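You operate a simulated robot arm through the tools that you are given. There is no shell and no other tool.

You are at the controls of a simulated robot arm. One attempt, no reset.

## Task
Swap the mushroom with the card's fault for the one before the jig, then free the tray.
Fine: faulty one into the square purple box, new one stem up; lock on FREE, then clamp open; size slide to medium; tray stays in the nest.

It is judged by the outcome, as a careful person would: the job done as asked, and still so three seconds after it is handed in. It fails if anything else is knocked over, pushed out of place, dropped, spilled or broken.

## Robot
A 7-joint arm with a two-finger parallel gripper, fixed in place. Base frame: the origin is at the foot of the arm, x ahead of it, y to its left, z up. Readings come in m, degrees, newtons and seconds.
Its first joint turns from -149.0 to 149.0 degrees. Payload 3.43 kg.
Tool frame: the origin (TCP) lies between the finger pads and is the grasp point; the fingertips stand 0.03 m ahead of it; z points along the fingers, y is the line along which they close. Largest opening 0.094 m; finger width 0.028, thickness 0.01; the body of the gripper, 0.05 by 0.096 m, starts 0.055 m behind the TCP.
Orientation is that of the tool frame in the base frame, as [roll, pitch, yaw] about the fixed x, y, z axes, in that order (R = Rz(yaw) Ry(pitch) Rx(roll)). With the fingers straight down and closing along the base's y, the tool's x points along the base's -x, its y along +y and its z along -z.

## Interface
- The arm moves only by the tool apply_moves. Its arguments are lists of equal length, an entry for each row: "translation": the shift along the tool's x, y, z in units of 25 mm (1.0 is 25 mm), a list of three; "angular": the turn, a rotation vector about the tool's x, y, z in units of 6 degrees (1.0 is 6 degrees), a list of three; "gripper": the opening, from 0 (shut) to 1 (fully open). In form: {"translation": [[x, y, z], ...], "angular": [[ax, ay, az], ...], "gripper": [gripper, ...]}. A call has 1 to 20 rows; each row shifts and turns the commanded pose from where the row before left it, along the tool's axes as they then stand. A call with a number of a shift or a turn outside -1 to 1 is refused whole. Each row takes 0.2 s and may step no farther than 0.05 m and 8.6 degrees from the row before; otherwise, or with a gripper value out of range, the whole call is refused. Where a pose cannot be reached the arm comes as near as it can. A force on the tool above 40 N (or 10 N above the force at the start of the call, whichever is more), or a blocked arm, ends the call early, and 0.2 s more pass. The fingers move at their own pace (about 0.045 m/s each) and stop on an object; they squeeze with about 31 N. The grip force told is the motor's: it shows also when the fingers shut on nothing. Time passes only in rows, and 0.2 s behind the last, so rows that do not move let the fingers close. It gives the time, the measured TCP pose, the force on the tool (base axes), the opening and the grip force at its end, in the units of the frame above (readings bear some noise), with the torque about the TCP (base axes, N m) and any sound that the robot's microphone picked up, and new pictures: "pictures" is both (left out), scene, wrist or none.
- Cameras (640 x 400 px; columns grow to the right, rows downward): "scene" is fixed at [0.4012, 0.651, 1.4573]; the picture's right is [-0.54, -0.84, 0.00], its down [-0.77, 0.50, -0.41] and it looks along [0.34, -0.22, -0.91] (base axes); focal length 309 px, centre (320, 200). "wrist" rides on the gripper at [0.076, 0.014, -0.102] in the tool frame; the picture's right is [-0.18, 0.98, 0.00], its down [-0.75, -0.14, -0.64] and it looks along [-0.63, -0.12, 0.77] (tool axes); focal length 243 px, centre (320, 200). There is no depth. A picture from a camera that has moved, and an enlarged one, comes with that camera's place and axes in the base frame and with its lens.
- zoom(camera, box): a new picture of the part [left, top, right, bottom] of that camera's present view, enlarged. The clock stands still meanwhile.
- sign_off(): hands the job in; it is judged then, once.

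Nothing tells you positions but the pictures and the camera data. Unless the task says otherwise, let go and move clear before handing in.

The tools are called after "Request:" as name(argument=value, ...) on one line, values as JSON. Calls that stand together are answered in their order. apply_moves: Moves the arm, as the interface text tells. Its arguments: {"type":"object","properties":{"translation":{"type":"array","items":{"type":"array","items":{"type":"number"}}},"angular":{"type":"array","items":{"type":"array","items":{"type":"number"}}},"gripper":{"type":"array","items":{"type":"number"}},"pictures":{"type":"string","enum":["both","scene","wrist","none"]}},"required":["translation","angular","gripper"]} The other tools are called the same way: zoom (camera, box) takes an enlarged picture of a part of a camera's view; sign_off () hands the job in.

At the start:

```text
time_s: 0.0
ee_pos: [0.528, 0.3751, 0.9705]
tcp_rot: [-180.0, 0.0, 180.0]
contact_force: [-0.4, 0.9, 0.7]
moment: [0.0, 0.01, -0.02]
grip_width: 0.094
gripper_force: 0.0
```

scene: 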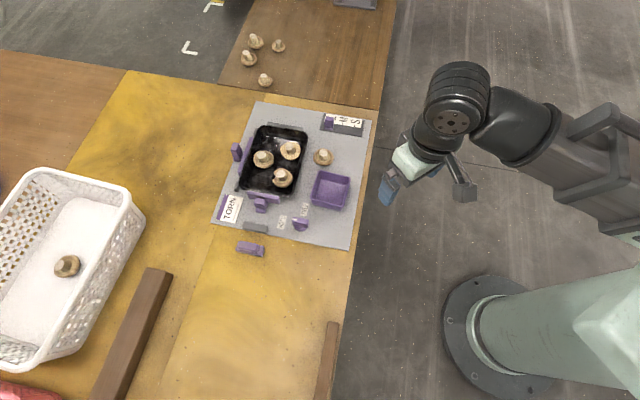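
wrist: 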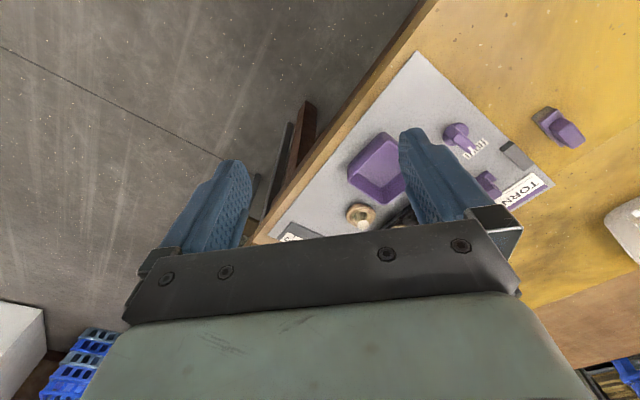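

I see a jig plate with a black tray holding three mushrooms, a purple box, a mushroom beside it, a card saying "TORN", and several purple fittings. First I look closer before moving.

Request:
zoom(camera="scene", box=[200, 90, 390, 210])

Request:
zoom(camera="scene", box=[200, 170, 360, 270])

Request:
zoom(camera="scene", box=[230, 115, 350, 195])

Request:
zoom(camera="wrist", box=[260, 40, 640, 280])

```text
3.33 times, centred on (295, 150) of scene
camera zoom: at [0.4012, 0.651, 1.4573], right [-0.54, -0.84, 0.0], down [-0.77, 0.5, -0.41], along [0.34, -0.22, -0.91], focal length 1030 px, centre (403, 367)
```

zoom: 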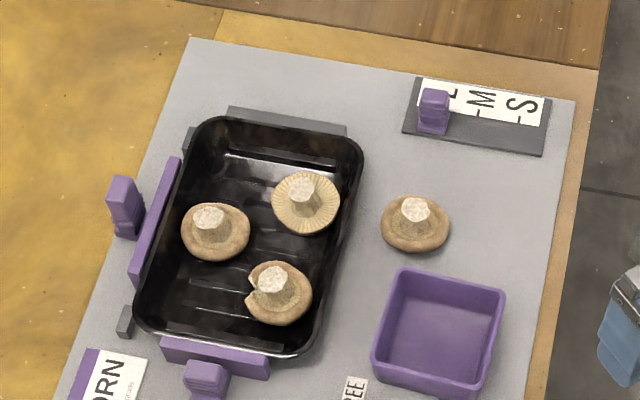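

```text
4.00 times, centred on (280, 220) of scene
camera zoom: at [0.4012, 0.651, 1.4573], right [-0.54, -0.84, 0.0], down [-0.77, 0.5, -0.41], along [0.34, -0.22, -0.91], focal length 1235 px, centre (480, 120)
```

zoom: 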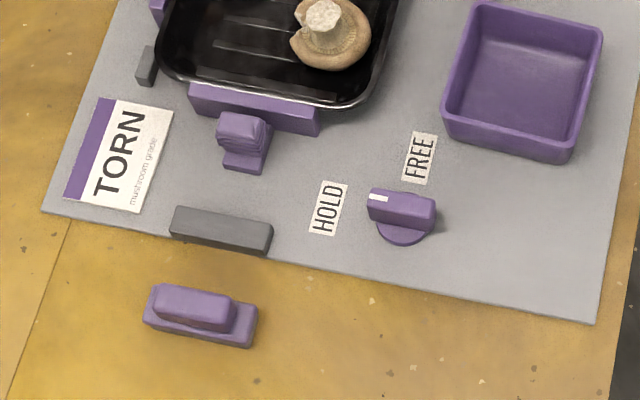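

```text
5.00 times, centred on (290, 155) of scene
camera zoom: at [0.4012, 0.651, 1.4573], right [-0.54, -0.84, 0.0], down [-0.77, 0.5, -0.41], along [0.34, -0.22, -0.91], focal length 1544 px, centre (470, 425)
```

zoom: 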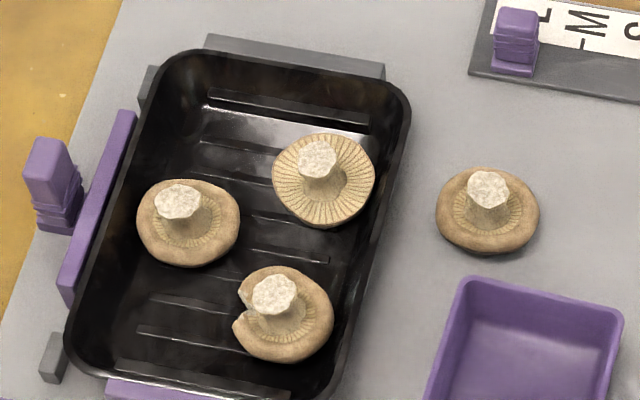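

```text
1.67 times, centred on (450, 160) of wrist
camera zoom: at [0.4516, 0.3893, 1.073], right [0.18, 0.98, 0.0], down [0.75, -0.14, 0.64], along [0.63, -0.12, -0.77], focal length 404 px, centre (103, 267)
```

zoom: 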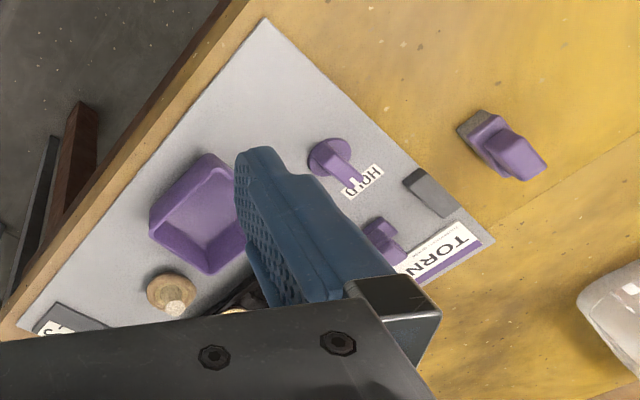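

The card reads TORN, and the torn mushroom appears to be the notched one at the near end of the tray, around (0.76, 0.53). The spare sits on the plate by the purple box, around (0.76, 0.41), with the work surface near z≈0.75. I'll shift left to get a better wrist view.

Request:
apply_moves(translation=[[0, 1, 0], [0, 1, 0], [0, 1, 0], [0, 1, 0], [0, 1, 0], [0, 1, 0], [0, 0, 0]], angular=[[0, 0, 0], [0, 0, 0], [0, 0, 0], [0, 0, 0], [0, 0, 0], [0, 0, 0], [0, 0, 0]], gripper=[1, 1, 1, 1, 1, 1, 1])

```text
time_s: 1.6
ee_pos: [0.5293, 0.526, 0.968]
tcp_rot: [179.9, 0.0, -180.0]
contact_force: [0.6, -0.2, 0.4]
moment: [0.01, -0.03, -0.02]
grip_width: 0.0939
gripper_force: 0.1
camera wrist: at [0.4529, 0.5408, 1.0717], right [0.18, 0.98, 0.0], down [0.75, -0.14, 0.64], along [0.63, -0.12, -0.77], focal length 243 px, centre (320, 200)
```

scene: 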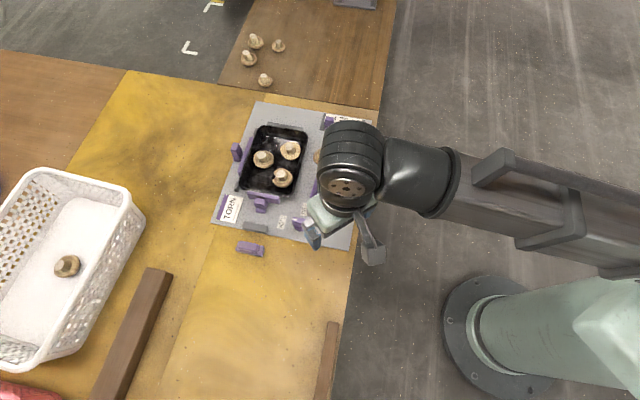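
wrist: 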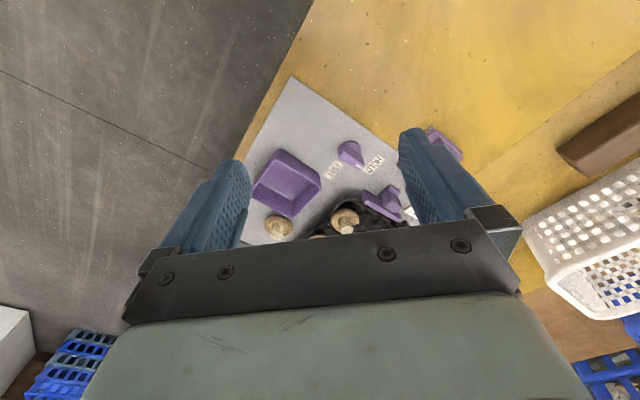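

The wrist view sees the box, knob and one clamp between the fingers. I'll move forward to see the tray and the rest.

Request:
apply_moves(translation=[[-1, 0, 0], [-1, 0, 0], [-1, 0, 0], [-1, 0, 0], [-1, 0, 0], [-1, 0, 0], [0, 0, 0]], angular=[[0, 0, 0], [0, 0, 0], [0, 0, 0], [0, 0, 0], [0, 0, 0], [0, 0, 0], [0, 0, 0]], gripper=[1, 1, 1, 1, 1, 1, 1])

Request:
zoom(camera="wrist", box=[200, 40, 460, 240])

```text
time_s: 3.2
ee_pos: [0.6786, 0.5248, 0.97]
tcp_rot: [180.0, 0.0, -179.9]
contact_force: [0.1, 0.2, -0.2]
moment: [0.0, 0.0, 0.0]
grip_width: 0.0941
gripper_force: 0.0
camera wrist: at [0.6017, 0.5391, 1.0726], right [0.18, 0.98, 0.0], down [0.75, -0.14, 0.64], along [0.63, -0.12, -0.77], focal length 243 px, centre (320, 200)
```

scene: 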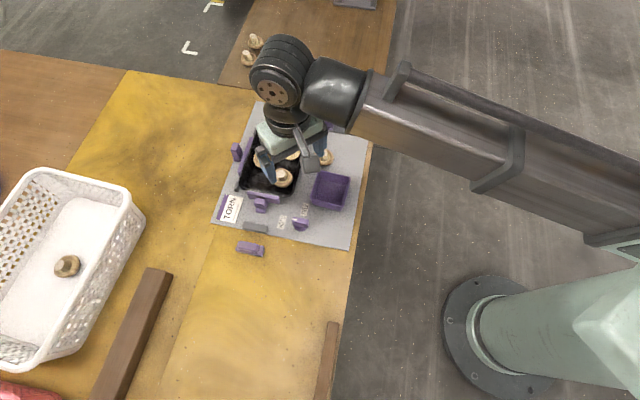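
wrist: 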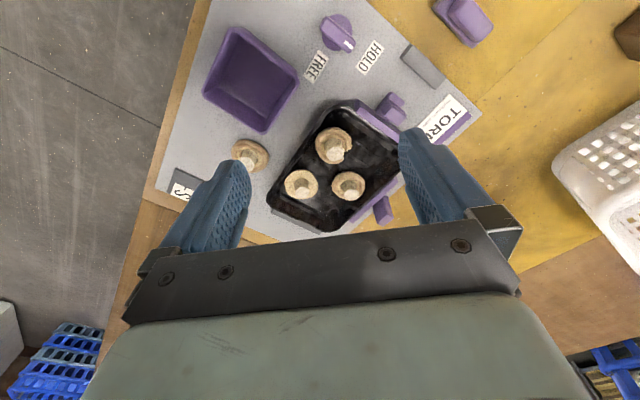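

```text
2.00 times, centred on (330, 140) of wrist
camera zoom: at [0.6017, 0.5391, 1.0726], right [0.18, 0.98, 0.0], down [0.75, -0.14, 0.64], along [0.63, -0.12, -0.77], focal length 485 px, centre (300, 320)
```

zoom: 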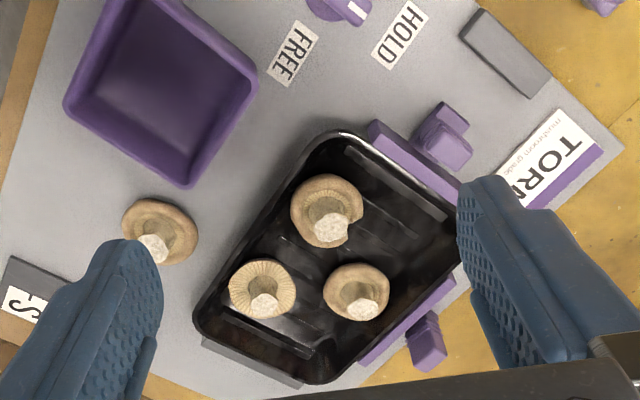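

The torn mushroom (visible notch) is confirmed at roughly (0.77, 0.53). I'll move further forward so the jig sits in the upper part of the wrist view, to inspect both purple bars.

Request:
apply_moves(translation=[[-1, 0, 0], [-1, 0, 0], [-1, 0, 0], [0, 0, 0]], angular=[[0, 0, 0], [0, 0, 0], [0, 0, 0], [0, 0, 0]], gripper=[1, 1, 1, 1], pictures="wrist")

Request:
zoom(camera="wrist", box=[280, 20, 480, 145])

Request:
zoom(camera="wrist", box=[160, 0, 360, 125])

Request:
zoom(camera="wrist", box=[340, 0, 540, 125])

```text
time_s: 4.2
ee_pos: [0.7559, 0.5251, 0.9673]
tcp_rot: [-180.0, -0.1, -180.0]
contact_force: [0.4, 0.0, -0.1]
moment: [-0.03, 0.01, 0.0]
grip_width: 0.0939
gripper_force: 0.1
camera wrist: at [0.6785, 0.5389, 1.0697], right [0.18, 0.98, 0.0], down [0.75, -0.14, 0.64], along [0.63, -0.12, -0.77], focal length 243 px, centre (320, 200)
```

wrist: 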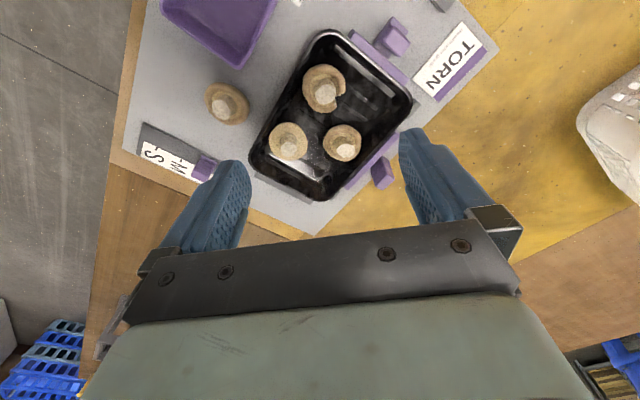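

```text
3.20 times, centred on (380, 82) of wrist
camera zoom: at [0.6785, 0.5389, 1.0697], right [0.18, 0.98, 0.0], down [0.75, -0.14, 0.64], along [0.63, -0.12, -0.77], focal length 776 px, centre (128, 576)
```

zoom: 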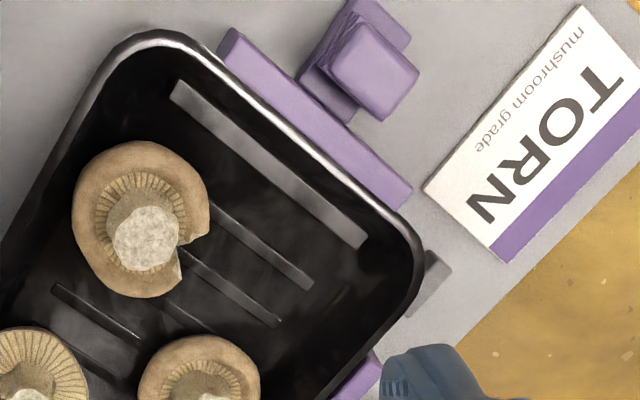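

```text
3.20 times, centred on (260, 62) of wrist
camera zoom: at [0.6785, 0.5389, 1.0697], right [0.18, 0.98, 0.0], down [0.75, -0.14, 0.64], along [0.63, -0.12, -0.77], focal length 776 px, centre (512, 640)
```

zoom: 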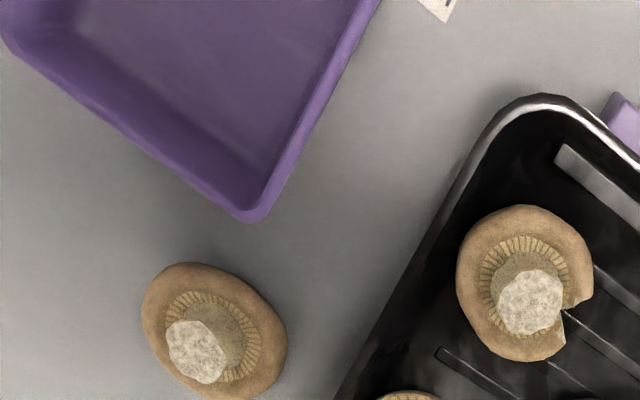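

```text
3.20 times, centred on (440, 62) of wrist
camera zoom: at [0.6785, 0.5389, 1.0697], right [0.18, 0.98, 0.0], down [0.75, -0.14, 0.64], along [0.63, -0.12, -0.77], focal length 776 px, centre (-64, 640)
```

zoom: 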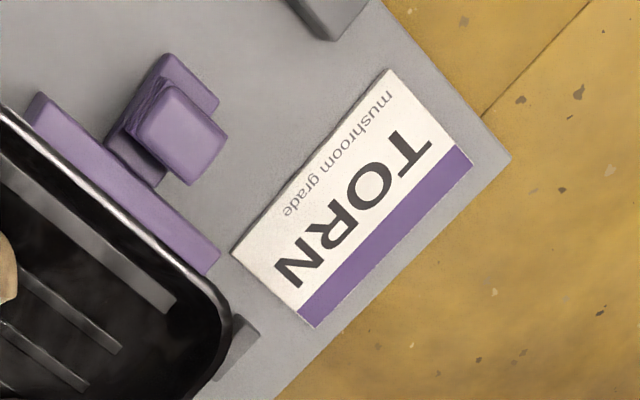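

The torn one is clear, and the clamp at the near short end has a gray stop beyond it. I'll look at the second purple bar, the size slide, and the knob in closer crops.

Request:
zoom(camera="wrist", box=[320, 120, 432, 190])

Request:
zoom(camera="wrist", box=[120, 100, 264, 190])

Request:
zoom(camera="scene", box=[222, 130, 286, 170])

Request:
zoom(camera="scene", box=[230, 180, 326, 240])

```text
5.71 times, centred on (376, 155) of wrist
camera zoom: at [0.6785, 0.5389, 1.0697], right [0.18, 0.98, 0.0], down [0.75, -0.14, 0.64], along [0.63, -0.12, -0.77], focal length 1386 px, centre (0, 457)
```

zoom: 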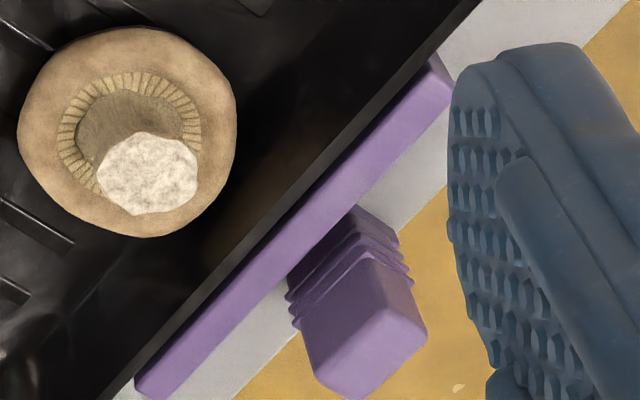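

```text
4.44 times, centred on (192, 145) of wrist
camera zoom: at [0.6785, 0.5389, 1.0697], right [0.18, 0.98, 0.0], down [0.75, -0.14, 0.64], along [0.63, -0.12, -0.77], focal length 1078 px, centre (889, 444)
```

zoom: 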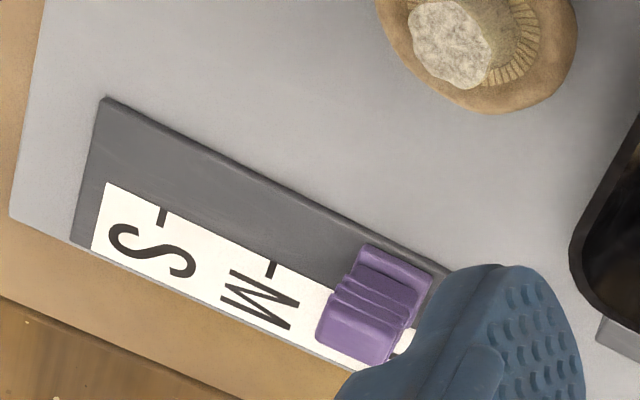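

```text
10.00 times, centred on (254, 150) of scene
camera zoom: at [0.4012, 0.651, 1.4573], right [-0.54, -0.84, 0.0], down [-0.77, 0.5, -0.41], along [0.34, -0.22, -0.91], focal length 3088 px, centre (980, 700)
```

zoom: 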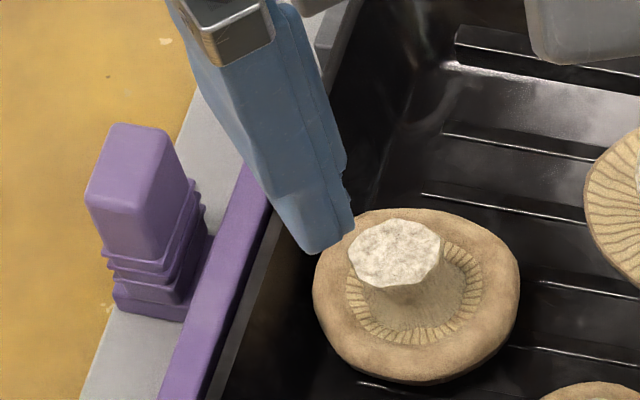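

```text
6.67 times, centred on (278, 210) of scene
camera zoom: at [0.4012, 0.651, 1.4573], right [-0.54, -0.84, 0.0], down [-0.77, 0.5, -0.41], along [0.34, -0.22, -0.91], focal length 2059 px, centre (600, 133)
```

zoom: 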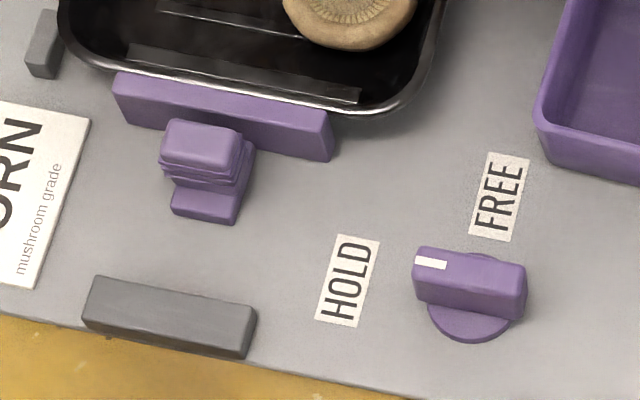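

Both mushrooms look graspable by the stem (stem top near z≈0.785, plate near 0.75). I'll turn the tool 45° so the fingers close along the tray's long axis, then descend partway over the torn mushroom to check alignment.

Request:
apply_moves(translation=[[0, 0, 0], [0, 0, 0], [0, 0, 0], [0, 0, 0], [0, 0, 0], [0, 0, 0], [0, 0, 0], [0, 0, 0], [0, 0, 1], [0, 0, 1], [0, 0, 1], [0, 0, 0]], angular=[[0, 0, -1], [0, 0, -1], [0, 0, -1], [0, 0, -1], [0, 0, -1], [0, 0, -1], [0, 0, -1], [0, 0, -0.5], [0, 0, 0], [0, 0, 0], [0, 0, 0], [0, 0, 0]], gripper=[1, 1, 1, 1, 1, 1, 1, 1, 1, 1, 1, 1])

Request:
zoom(camera="wrist", box=[220, 60, 420, 185])

```text
time_s: 6.8
ee_pos: [0.7527, 0.5248, 0.8937]
tcp_rot: [-180.0, -0.1, -135.0]
contact_force: [0.2, 0.0, -0.1]
moment: [0.02, -0.03, -0.01]
grip_width: 0.094
gripper_force: 0.1
camera wrist: at [0.687, 0.4812, 0.995], right [-0.57, 0.82, 0.0], down [0.63, 0.43, 0.64], along [0.53, 0.36, -0.77], focal length 243 px, centre (320, 200)
```

scene: 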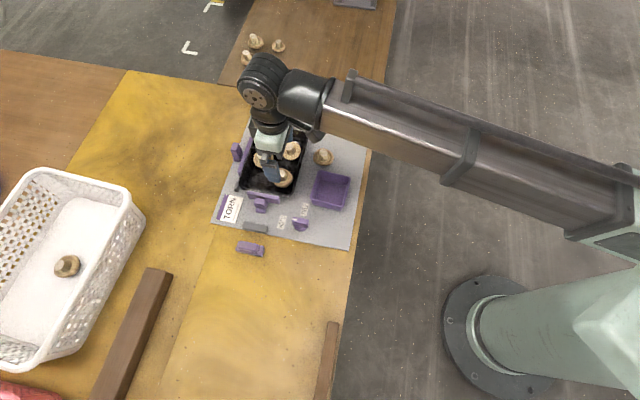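
wrist: 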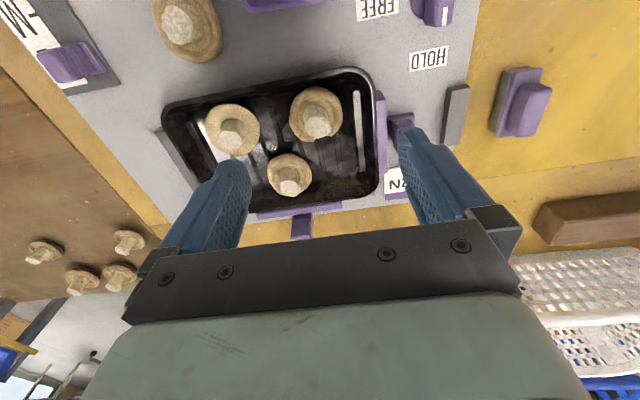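

```text
3.20 times, centred on (320, 122) of wrist
camera zoom: at [0.687, 0.4812, 0.995], right [-0.57, 0.82, 0.0], down [0.63, 0.43, 0.64], along [0.53, 0.36, -0.77], focal length 776 px, centre (320, 448)
```

zoom: 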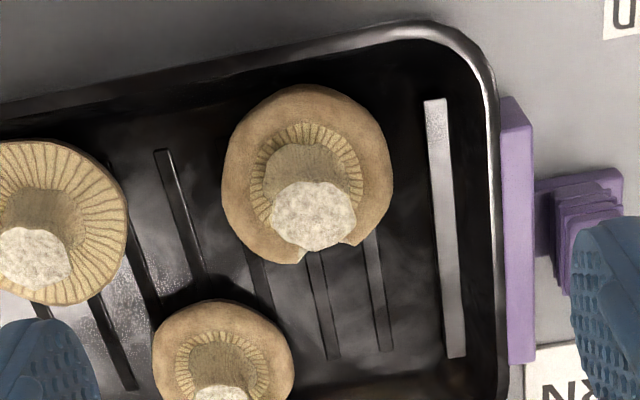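

The torn mushroom's stem top is at about (0.761, 0.530, 0.786) and the fingers now close along the tray's long axis. I'll centre over it and descend to just above the stem with the fingers partly open.

Request:
apply_moves(translation=[[-0.32, -0.08, 0], [0, 0, 0.9], [0, 0, 0.9], [0, 0, 0.7], [0, 0, 0]], angular=[[0, 0, 0], [0, 0, 0], [0, 0, 0], [0, 0, 0], [0, 0, 0]], gripper=[0.6, 0.6, 0.6, 0.6, 0.6])

Request:
zoom(camera="wrist", box=[220, 80, 420, 205])

Request:
zoom(camera="scene", box=[242, 155, 306, 195])

```text
time_s: 8.0
ee_pos: [0.7597, 0.5299, 0.8329]
tcp_rot: [180.0, -0.1, -135.0]
contact_force: [-0.1, -0.5, 0.0]
moment: [0.0, 0.02, -0.02]
grip_width: 0.0565
gripper_force: 0.1
camera wrist: at [0.695, 0.4862, 0.9352], right [-0.57, 0.82, 0.0], down [0.63, 0.43, 0.64], along [0.53, 0.36, -0.77], focal length 243 px, centre (320, 200)
```

scene: 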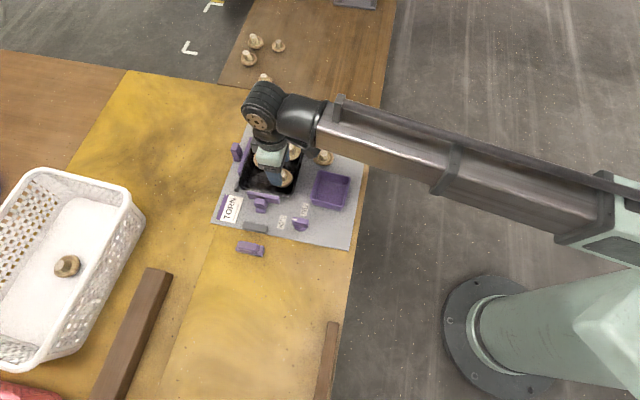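
wrist: 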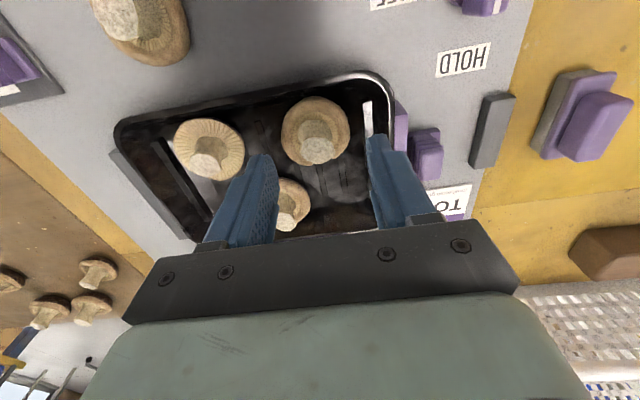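

```text
3.20 times, centred on (320, 142) of wrist
camera zoom: at [0.695, 0.4862, 0.9352], right [-0.57, 0.82, 0.0], down [0.63, 0.43, 0.64], along [0.53, 0.36, -0.77], focal length 776 px, centre (320, 384)
```

zoom: 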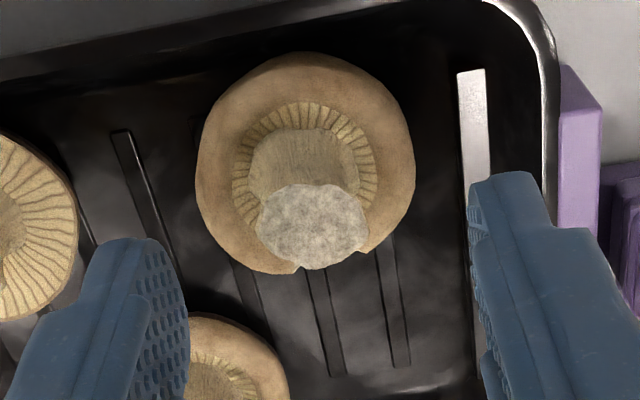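

```text
10.00 times, centred on (274, 175) of scene
camera zoom: at [0.4012, 0.651, 1.4573], right [-0.54, -0.84, 0.0], down [-0.77, 0.5, -0.41], along [0.34, -0.22, -0.91], focal length 3088 px, centre (780, 450)
```

zoom: 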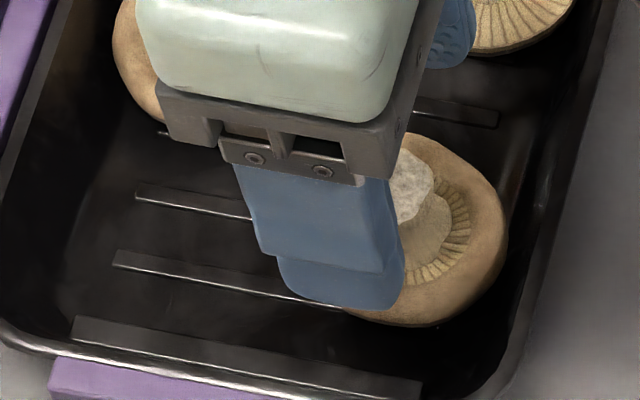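

Aligned within about 2 mm. I'll lower so the fingertips flank the upper stem (tips at about z=0.774) and close.

Request:
apply_moves(translation=[[-0.06, 0, 0.55], [0, 0, 0.5], [0, 0, 0], [0, 0, 0], [0, 0, 0], [0, 0, 0], [0, 0, 0]], angular=[[0, 0, 0], [0, 0, 0], [0, 0, 0], [0, 0, 0], [0, 0, 0], [0, 0, 0], [0, 0, 0]], gripper=[0.6, 0.6, 0.6, 0.3, 0.0, 0.0, 0.0])

Request:
zoom(camera="wrist", box=[220, 80, 420, 205])

```text
time_s: 9.6
ee_pos: [0.7622, 0.5301, 0.8064]
tcp_rot: [180.0, 0.0, -135.0]
contact_force: [0.4, -0.1, 0.6]
moment: [-0.02, -0.03, 0.02]
grip_width: 0.0197
gripper_force: 12.1
camera wrist: at [0.6966, 0.4862, 0.9087], right [-0.57, 0.82, 0.0], down [0.63, 0.43, 0.64], along [0.53, 0.36, -0.77], focal length 243 px, centre (320, 200)
```

scene: 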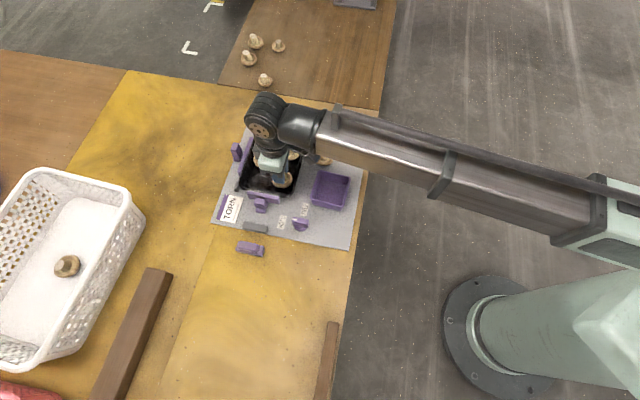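
wrist: 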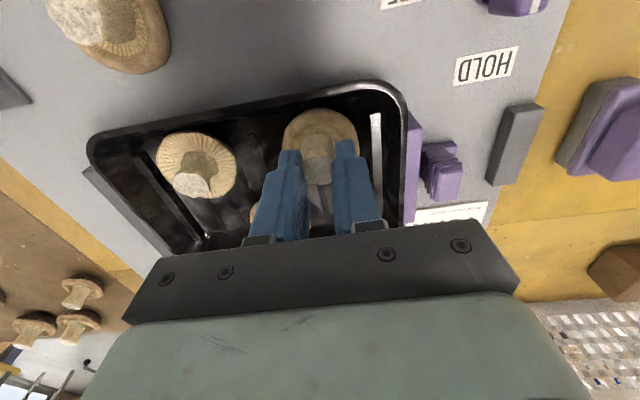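

```text
3.20 times, centred on (320, 142) of wrist
camera zoom: at [0.6966, 0.4862, 0.9087], right [-0.57, 0.82, 0.0], down [0.63, 0.43, 0.64], along [0.53, 0.36, -0.77], focal length 776 px, centre (320, 384)
```

zoom: 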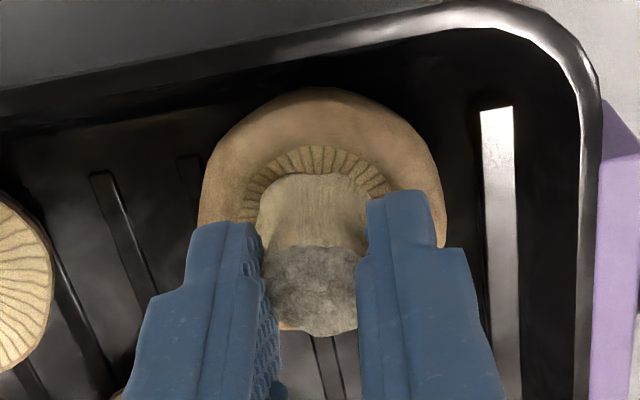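

The fingers hold the stem (0.020 m wide). I'll let the grip settle and lift a little to check that it holds.

Request:
apply_moves(translation=[[0, 0, 0], [0, 0, 0], [0, 0, -0.4], [0, 0, -0.8], [0, 0, -1], [0, 0, 0]], angular=[[0, 0, 0], [0, 0, 0], [0, 0, 0], [0, 0, 0], [0, 0, 0], [0, 0, 0]], gripper=[0, 0, 0, 0, 0, 0], pictures="wrist")

Request:
zoom(camera="scene", box=[230, 120, 358, 200])

```text
time_s: 11.0
ee_pos: [0.763, 0.5299, 0.8625]
tcp_rot: [-180.0, 0.0, -135.0]
contact_force: [0.1, -0.3, -0.3]
moment: [-0.01, -0.04, 0.01]
grip_width: 0.0
gripper_force: 31.2
camera wrist: at [0.6974, 0.4858, 0.9648], right [-0.57, 0.82, 0.0], down [0.63, 0.43, 0.64], along [0.53, 0.36, -0.77], focal length 243 px, centre (320, 200)
```

wrist: 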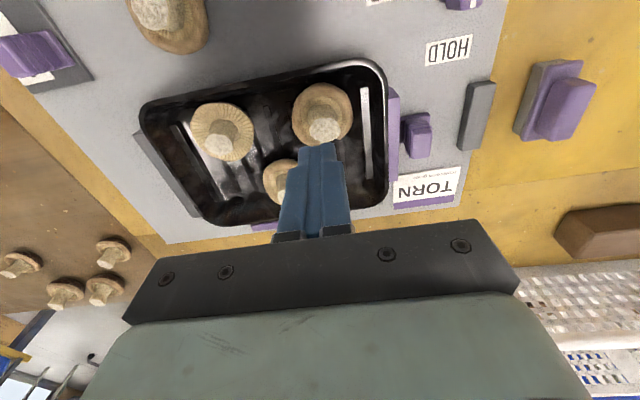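

```text
5.00 times, centred on (294, 160) of scene
camera zoom: at [0.4012, 0.651, 1.4573], right [-0.54, -0.84, 0.0], down [-0.77, 0.5, -0.41], along [0.34, -0.22, -0.91], focal length 1544 px, centre (450, 400)
```

zoom: 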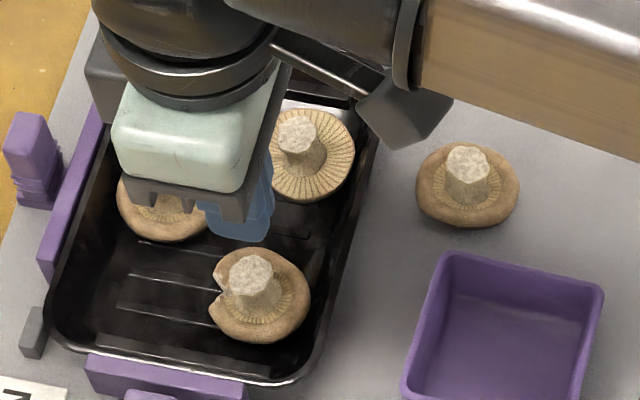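

The fingers closed fully: they slid off the top of the tapered stem, and the mushroom is still sitting in place. I'll check its position and grip deeper this time.

Request:
zoom(camera="wrist", box=[240, 60, 400, 160])

Request:
zoom(camera="scene", box=[254, 160, 318, 200])

```text
4.00 times, centred on (320, 110) of wrist
camera zoom: at [0.6974, 0.4858, 0.9648], right [-0.57, 0.82, 0.0], down [0.63, 0.43, 0.64], along [0.53, 0.36, -0.77], focal length 970 px, centre (320, 560)
```

zoom: 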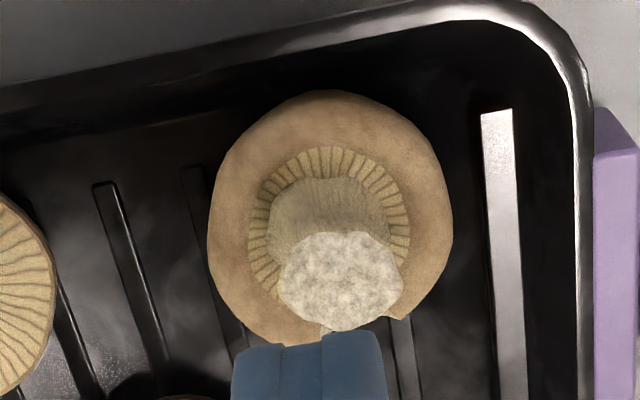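

```text
10.00 times, centred on (286, 180) of scene
camera zoom: at [0.4012, 0.651, 1.4573], right [-0.54, -0.84, 0.0], down [-0.77, 0.5, -0.41], along [0.34, -0.22, -0.91], focal length 3088 px, centre (660, 400)
```

zoom: 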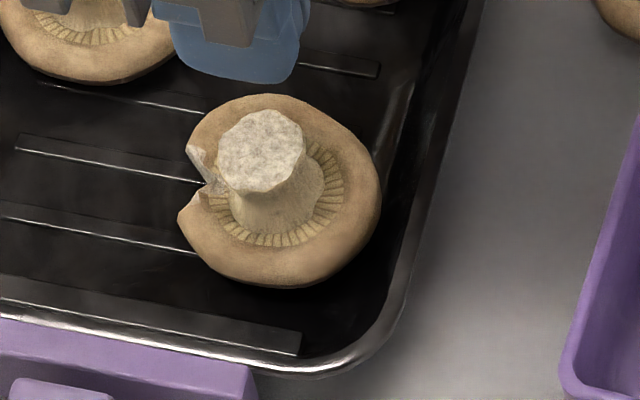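

The mushroom shifted about 4 mm toward the clamp but is still stem up. I'll recentre and go about 8 mm deeper so the pads hold the stem near its base.

Request:
apply_moves(translation=[[0, 0.15, 0], [0, 0, 0], [0, 0, 0.8], [0, 0, 0.8], [0, 0, 0.5], [0, 0, 0.23], [0, 0, 0.23], [0, 0, 0]], angular=[[0, 0, 0], [0, 0, 0], [0, 0, 0], [0, 0, 0], [0, 0, 0], [0, 0, 0], [0, 0, 0], [0, 0, 0]], gripper=[0.6, 0.6, 0.6, 0.6, 0.6, 0.6, 0.6, 0.6], pictures="wrist")

Request:
zoom(camera="wrist", box=[220, 80, 420, 205])

```text
time_s: 12.8
ee_pos: [0.7591, 0.5322, 0.7964]
tcp_rot: [-180.0, -0.1, -134.9]
contact_force: [-0.5, 0.0, -1.0]
moment: [-0.03, 0.01, -0.01]
grip_width: 0.0564
gripper_force: 0.0
camera wrist: at [0.6953, 0.4898, 0.8996], right [-0.57, 0.82, 0.0], down [0.63, 0.43, 0.64], along [0.53, 0.36, -0.77], focal length 243 px, centre (320, 200)
```

wrist: 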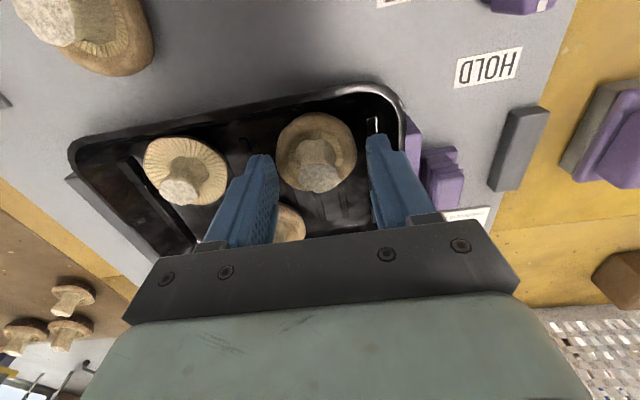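

```text
3.20 times, centred on (320, 142) of wrist
camera zoom: at [0.6953, 0.4898, 0.8996], right [-0.57, 0.82, 0.0], down [0.63, 0.43, 0.64], along [0.53, 0.36, -0.77], focal length 776 px, centre (320, 384)
```

zoom: 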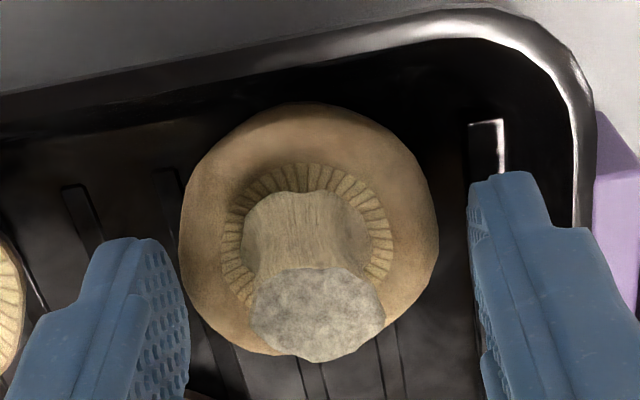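

Fingertips now flank the mushroom at the gill level with no contact. I'll close and hold for the grip to build before lifting.

Request:
apply_moves(translation=[[0, 0, 0], [0, 0, 0], [0, 0, 0], [0, 0, 0], [0, 0, 0], [0, 0, 0], [0, 0, 0]], angular=[[0, 0, 0], [0, 0, 0], [0, 0, 0], [0, 0, 0], [0, 0, 0], [0, 0, 0], [0, 0, 0]], gripper=[0, 0, 0, 0, 0, 0, 0], pictures="wrist")

Request:
zoom(camera="wrist", box=[220, 80, 420, 205])

```text
time_s: 14.4
ee_pos: [0.7602, 0.5332, 0.7972]
tcp_rot: [-180.0, 0.0, -135.0]
contact_force: [-1.6, 0.2, 0.8]
moment: [0.0, -0.04, -0.03]
grip_width: 0.0475
gripper_force: 11.8
camera wrist: at [0.6953, 0.4898, 0.8998], right [-0.57, 0.82, 0.0], down [0.63, 0.43, 0.64], along [0.53, 0.36, -0.77], focal length 243 px, centre (320, 200)
```

wrist: 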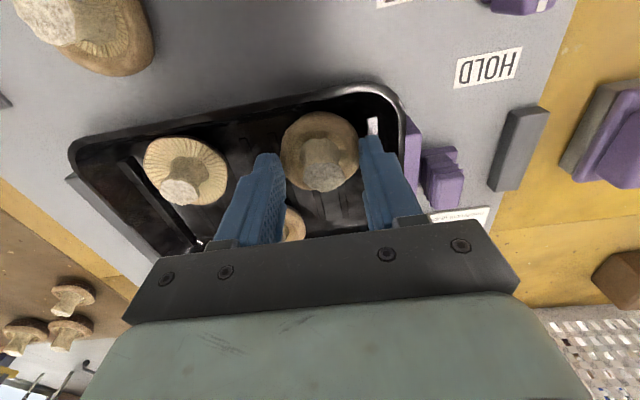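

```text
3.20 times, centred on (320, 142) of wrist
camera zoom: at [0.6953, 0.4898, 0.8998], right [-0.57, 0.82, 0.0], down [0.63, 0.43, 0.64], along [0.53, 0.36, -0.77], focal length 776 px, centre (320, 384)
```

zoom: 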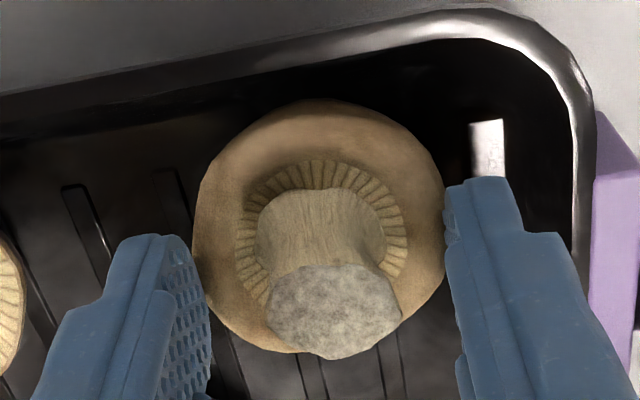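

The tips are pinching the cap rim rather than the stem. A full cap grip is more secure, so I'll reopen slightly, go 6 mm lower and close on the cap's widest part.

Request:
apply_moves(translation=[[0, 0, 0], [0, 0, 0], [0, 0, 0.14], [0, 0, 0.12], [0, 0, 0]], angular=[[0, 0, 0], [0, 0, 0], [0, 0, 0], [0, 0, 0], [0, 0, 0]], gripper=[0.62, 0.62, 0.62, 0.62, 0.62], pictures="none")

```text
time_s: 15.6
ee_pos: [0.7603, 0.5342, 0.7913]
tcp_rot: [179.9, 0.1, -134.9]
contact_force: [0.9, 0.5, 0.0]
moment: [0.0, -0.02, -0.01]
grip_width: 0.0584
gripper_force: 0.1
```

No contact with the tray floor at this depth. Closing on the cap now.

Request:
apply_moves(translation=[[0, 0, 0], [0, 0, 0], [0, 0, 0], [0, 0, 0], [0, 0, 0], [0, 0, 0]], angular=[[0, 0, 0], [0, 0, 0], [0, 0, 0], [0, 0, 0], [0, 0, 0], [0, 0, 0]], gripper=[0, 0, 0, 0, 0, 0], pictures="wrist")

Request:
zoom(camera="wrist", box=[220, 80, 420, 205])

```text
time_s: 17.0
ee_pos: [0.7584, 0.5331, 0.7925]
tcp_rot: [-180.0, 0.0, -135.0]
contact_force: [-0.1, 0.4, -0.3]
moment: [-0.01, 0.0, 0.01]
grip_width: 0.0526
gripper_force: 12.2
camera wrist: at [0.6951, 0.4896, 0.8937], right [-0.57, 0.82, 0.0], down [0.63, 0.43, 0.64], along [0.53, 0.36, -0.77], focal length 243 px, centre (320, 200)
```

wrist: 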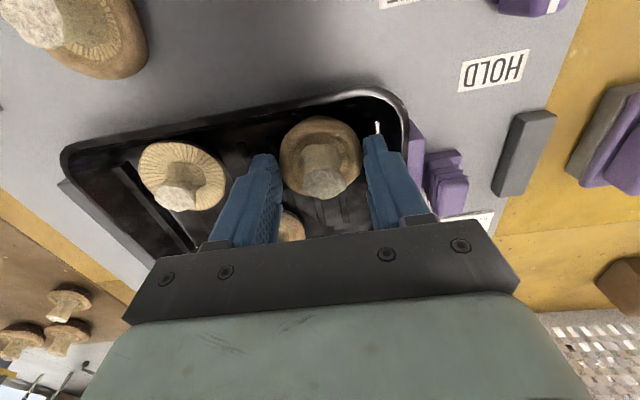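

```text
3.20 times, centred on (320, 142) of wrist
camera zoom: at [0.6951, 0.4896, 0.8937], right [-0.57, 0.82, 0.0], down [0.63, 0.43, 0.64], along [0.53, 0.36, -0.77], focal length 776 px, centre (320, 384)
```

zoom: 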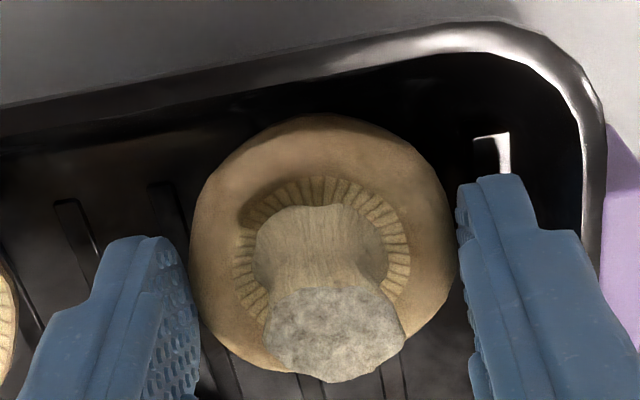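

The grip is now at full cap width (0.053 m). I'll lift gently by about 10 mm and check the grip.

Request:
apply_moves(translation=[[0, 0, -0.2], [0, 0, -0.3], [0, 0, 0], [0, 0, 0]], angular=[[0, 0, 0], [0, 0, 0], [0, 0, 0], [0, 0, 0]], gripper=[0, 0, 0, 0], pictures="wrist")

Request:
zoom(camera="wrist", box=[220, 80, 420, 205])

```text
time_s: 18.0
ee_pos: [0.7589, 0.5333, 0.8029]
tcp_rot: [180.0, 0.1, -135.0]
contact_force: [-0.6, 0.4, -0.9]
moment: [0.0, -0.02, -0.01]
grip_width: 0.0523
gripper_force: 11.8
camera wrist: at [0.695, 0.4898, 0.9059], right [-0.57, 0.82, 0.0], down [0.63, 0.43, 0.64], along [0.53, 0.36, -0.77], focal length 243 px, centre (320, 200)
```

wrist: 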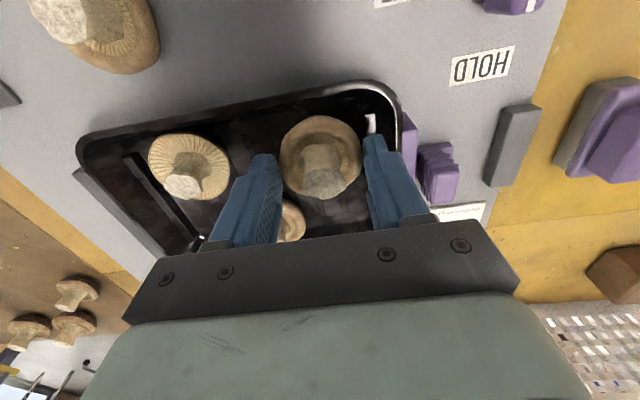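

```text
3.20 times, centred on (320, 142) of wrist
camera zoom: at [0.695, 0.4898, 0.9059], right [-0.57, 0.82, 0.0], down [0.63, 0.43, 0.64], along [0.53, 0.36, -0.77], focal length 776 px, centre (320, 384)
```

zoom: 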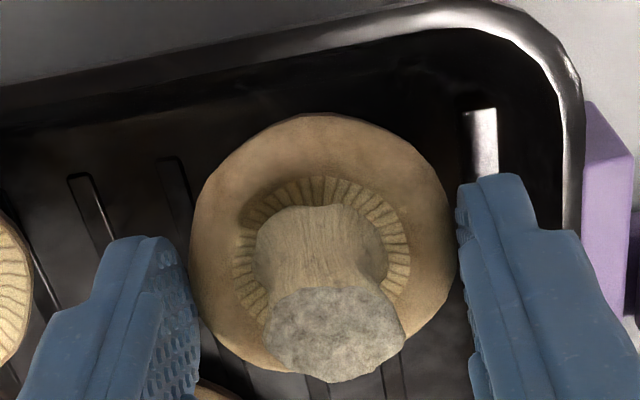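

The mushroom lifts with the gripper, stem still up. I'll raise it clear and carry it over the purple box at about (0.666, 0.450).

Request:
apply_moves(translation=[[0, 0, -0.5], [0, 0, -0.8], [0, 0, -0.8], [0, 0, -0.8], [0, 0, 0], [0.7, 0, 0], [0.9, 0.1, 0], [0.9, 0.1, 0], [0.9, 0.08, 0], [0.9, 0, 0], [0.7, 0, 0], [0, 0, 0]], angular=[[0, 0, 0], [0, 0, 0], [0, 0, 0], [0, 0, 0], [0, 0, 0], [0, 0, 0], [0, 0, 0], [0, 0, 0], [0, 0, 0], [0, 0, 0], [0, 0, 0], [0, 0, 0]], gripper=[0, 0, 0, 0, 0, 0, 0, 0, 0, 0, 0, 0])

Request:
zoom(camera="wrist", box=[200, 60, 440, 210])

Request:
zoom(camera="scene", box=[280, 140, 376, 200])

```text
time_s: 20.6
ee_pos: [0.6662, 0.4494, 0.8769]
tcp_rot: [179.9, 0.0, -135.0]
contact_force: [-0.2, 0.0, 0.5]
moment: [-0.02, 0.0, 0.02]
grip_width: 0.0521
gripper_force: 12.2
camera wrist: at [0.6014, 0.4055, 0.9783], right [-0.57, 0.82, 0.0], down [0.63, 0.43, 0.64], along [0.53, 0.36, -0.77], focal length 243 px, centre (320, 200)
```

scene: 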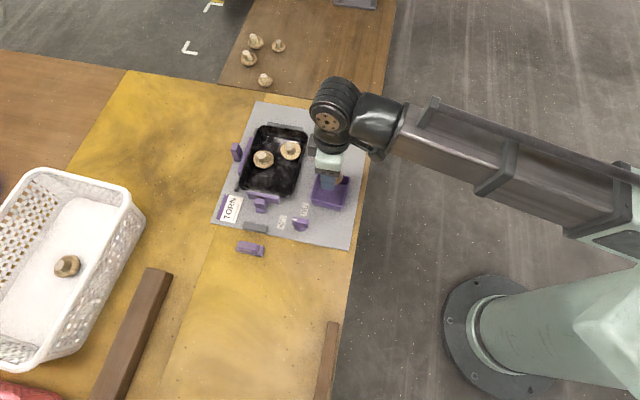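
wrist: 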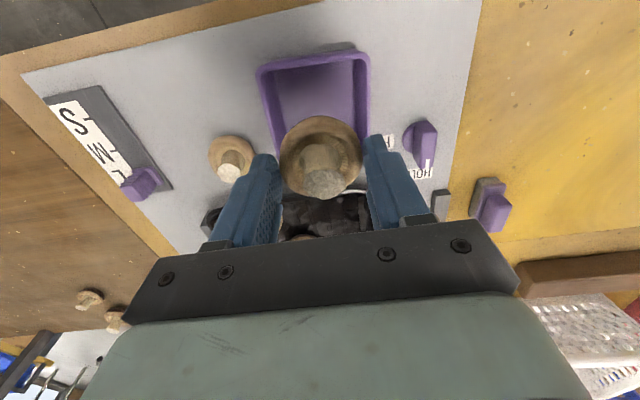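

```text
2.67 times, centred on (320, 135) of wrist
camera zoom: at [0.6014, 0.4055, 0.9783], right [-0.57, 0.82, 0.0], down [0.63, 0.43, 0.64], along [0.53, 0.36, -0.77], focal length 647 px, centre (320, 373)
```

zoom: 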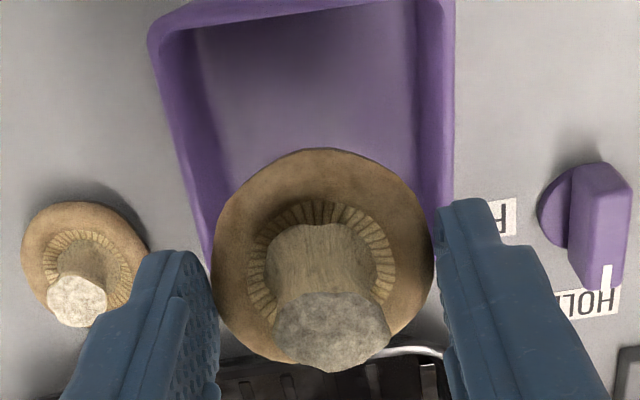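

```text
6.67 times, centred on (328, 170) of scene
camera zoom: at [0.4012, 0.651, 1.4573], right [-0.54, -0.84, 0.0], down [-0.77, 0.5, -0.41], along [0.34, -0.22, -0.91], focal length 2059 px, centre (267, 400)
```

zoom: 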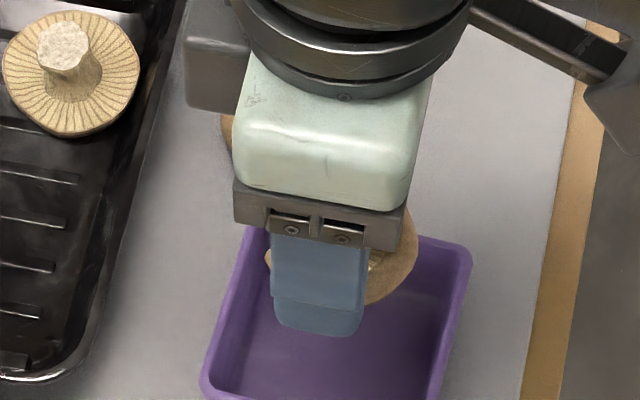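

The mushroom is centred over the box (rim near z≈0.775, inner width only slightly larger than the gripped width plus fingers). I'll lower until the cap is inside and the tips are just above the rim, then check.

Request:
apply_moves(translation=[[0, 0, 0.8], [0, 0, 0.8], [0, 0, 0.6], [0, 0, 0.4], [0, 0, 0]], angular=[[0, 0, 0], [0, 0, 0], [0, 0, 0], [0, 0, 0], [0, 0, 0]], gripper=[0, 0, 0, 0, 0], pictures="wrist")

Request:
zoom(camera="wrist", box=[200, 60, 440, 210])

Request:
zoom(camera="scene", box=[290, 160, 370, 210])

```text
time_s: 21.8
ee_pos: [0.6663, 0.4478, 0.8106]
tcp_rot: [-180.0, 0.1, -134.9]
contact_force: [1.1, 0.9, -0.1]
moment: [-0.03, 0.0, 0.03]
grip_width: 0.0524
gripper_force: 12.0
camera wrist: at [0.6017, 0.4048, 0.9129], right [-0.57, 0.82, 0.0], down [0.63, 0.43, 0.64], along [0.53, 0.36, -0.77], focal length 243 px, centre (320, 200)
```

wrist: 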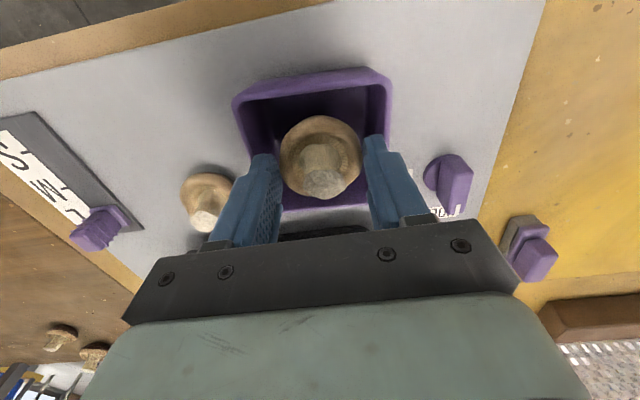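

```text
2.67 times, centred on (320, 135) of wrist
camera zoom: at [0.6017, 0.4048, 0.9129], right [-0.57, 0.82, 0.0], down [0.63, 0.43, 0.64], along [0.53, 0.36, -0.77], focal length 647 px, centre (320, 373)
```

zoom: 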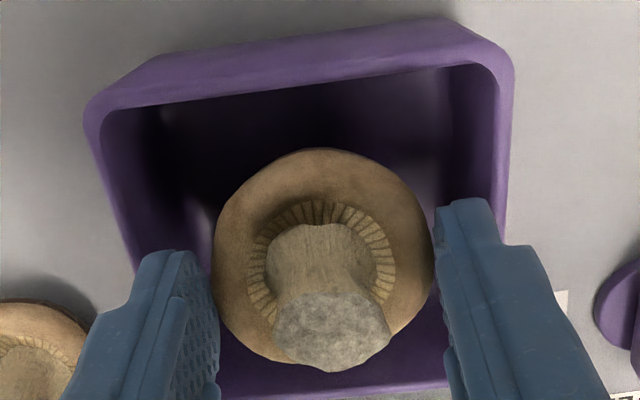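

```text
8.00 times, centred on (330, 185) of scene
camera zoom: at [0.4012, 0.651, 1.4573], right [-0.54, -0.84, 0.0], down [-0.77, 0.5, -0.41], along [0.34, -0.22, -0.91], focal length 2471 px, centre (240, 320)
```

zoom: 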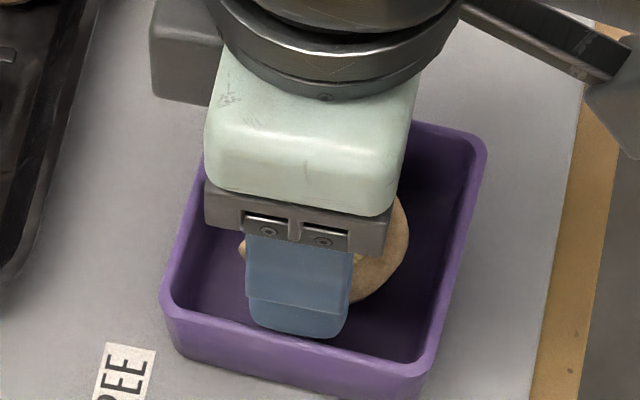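

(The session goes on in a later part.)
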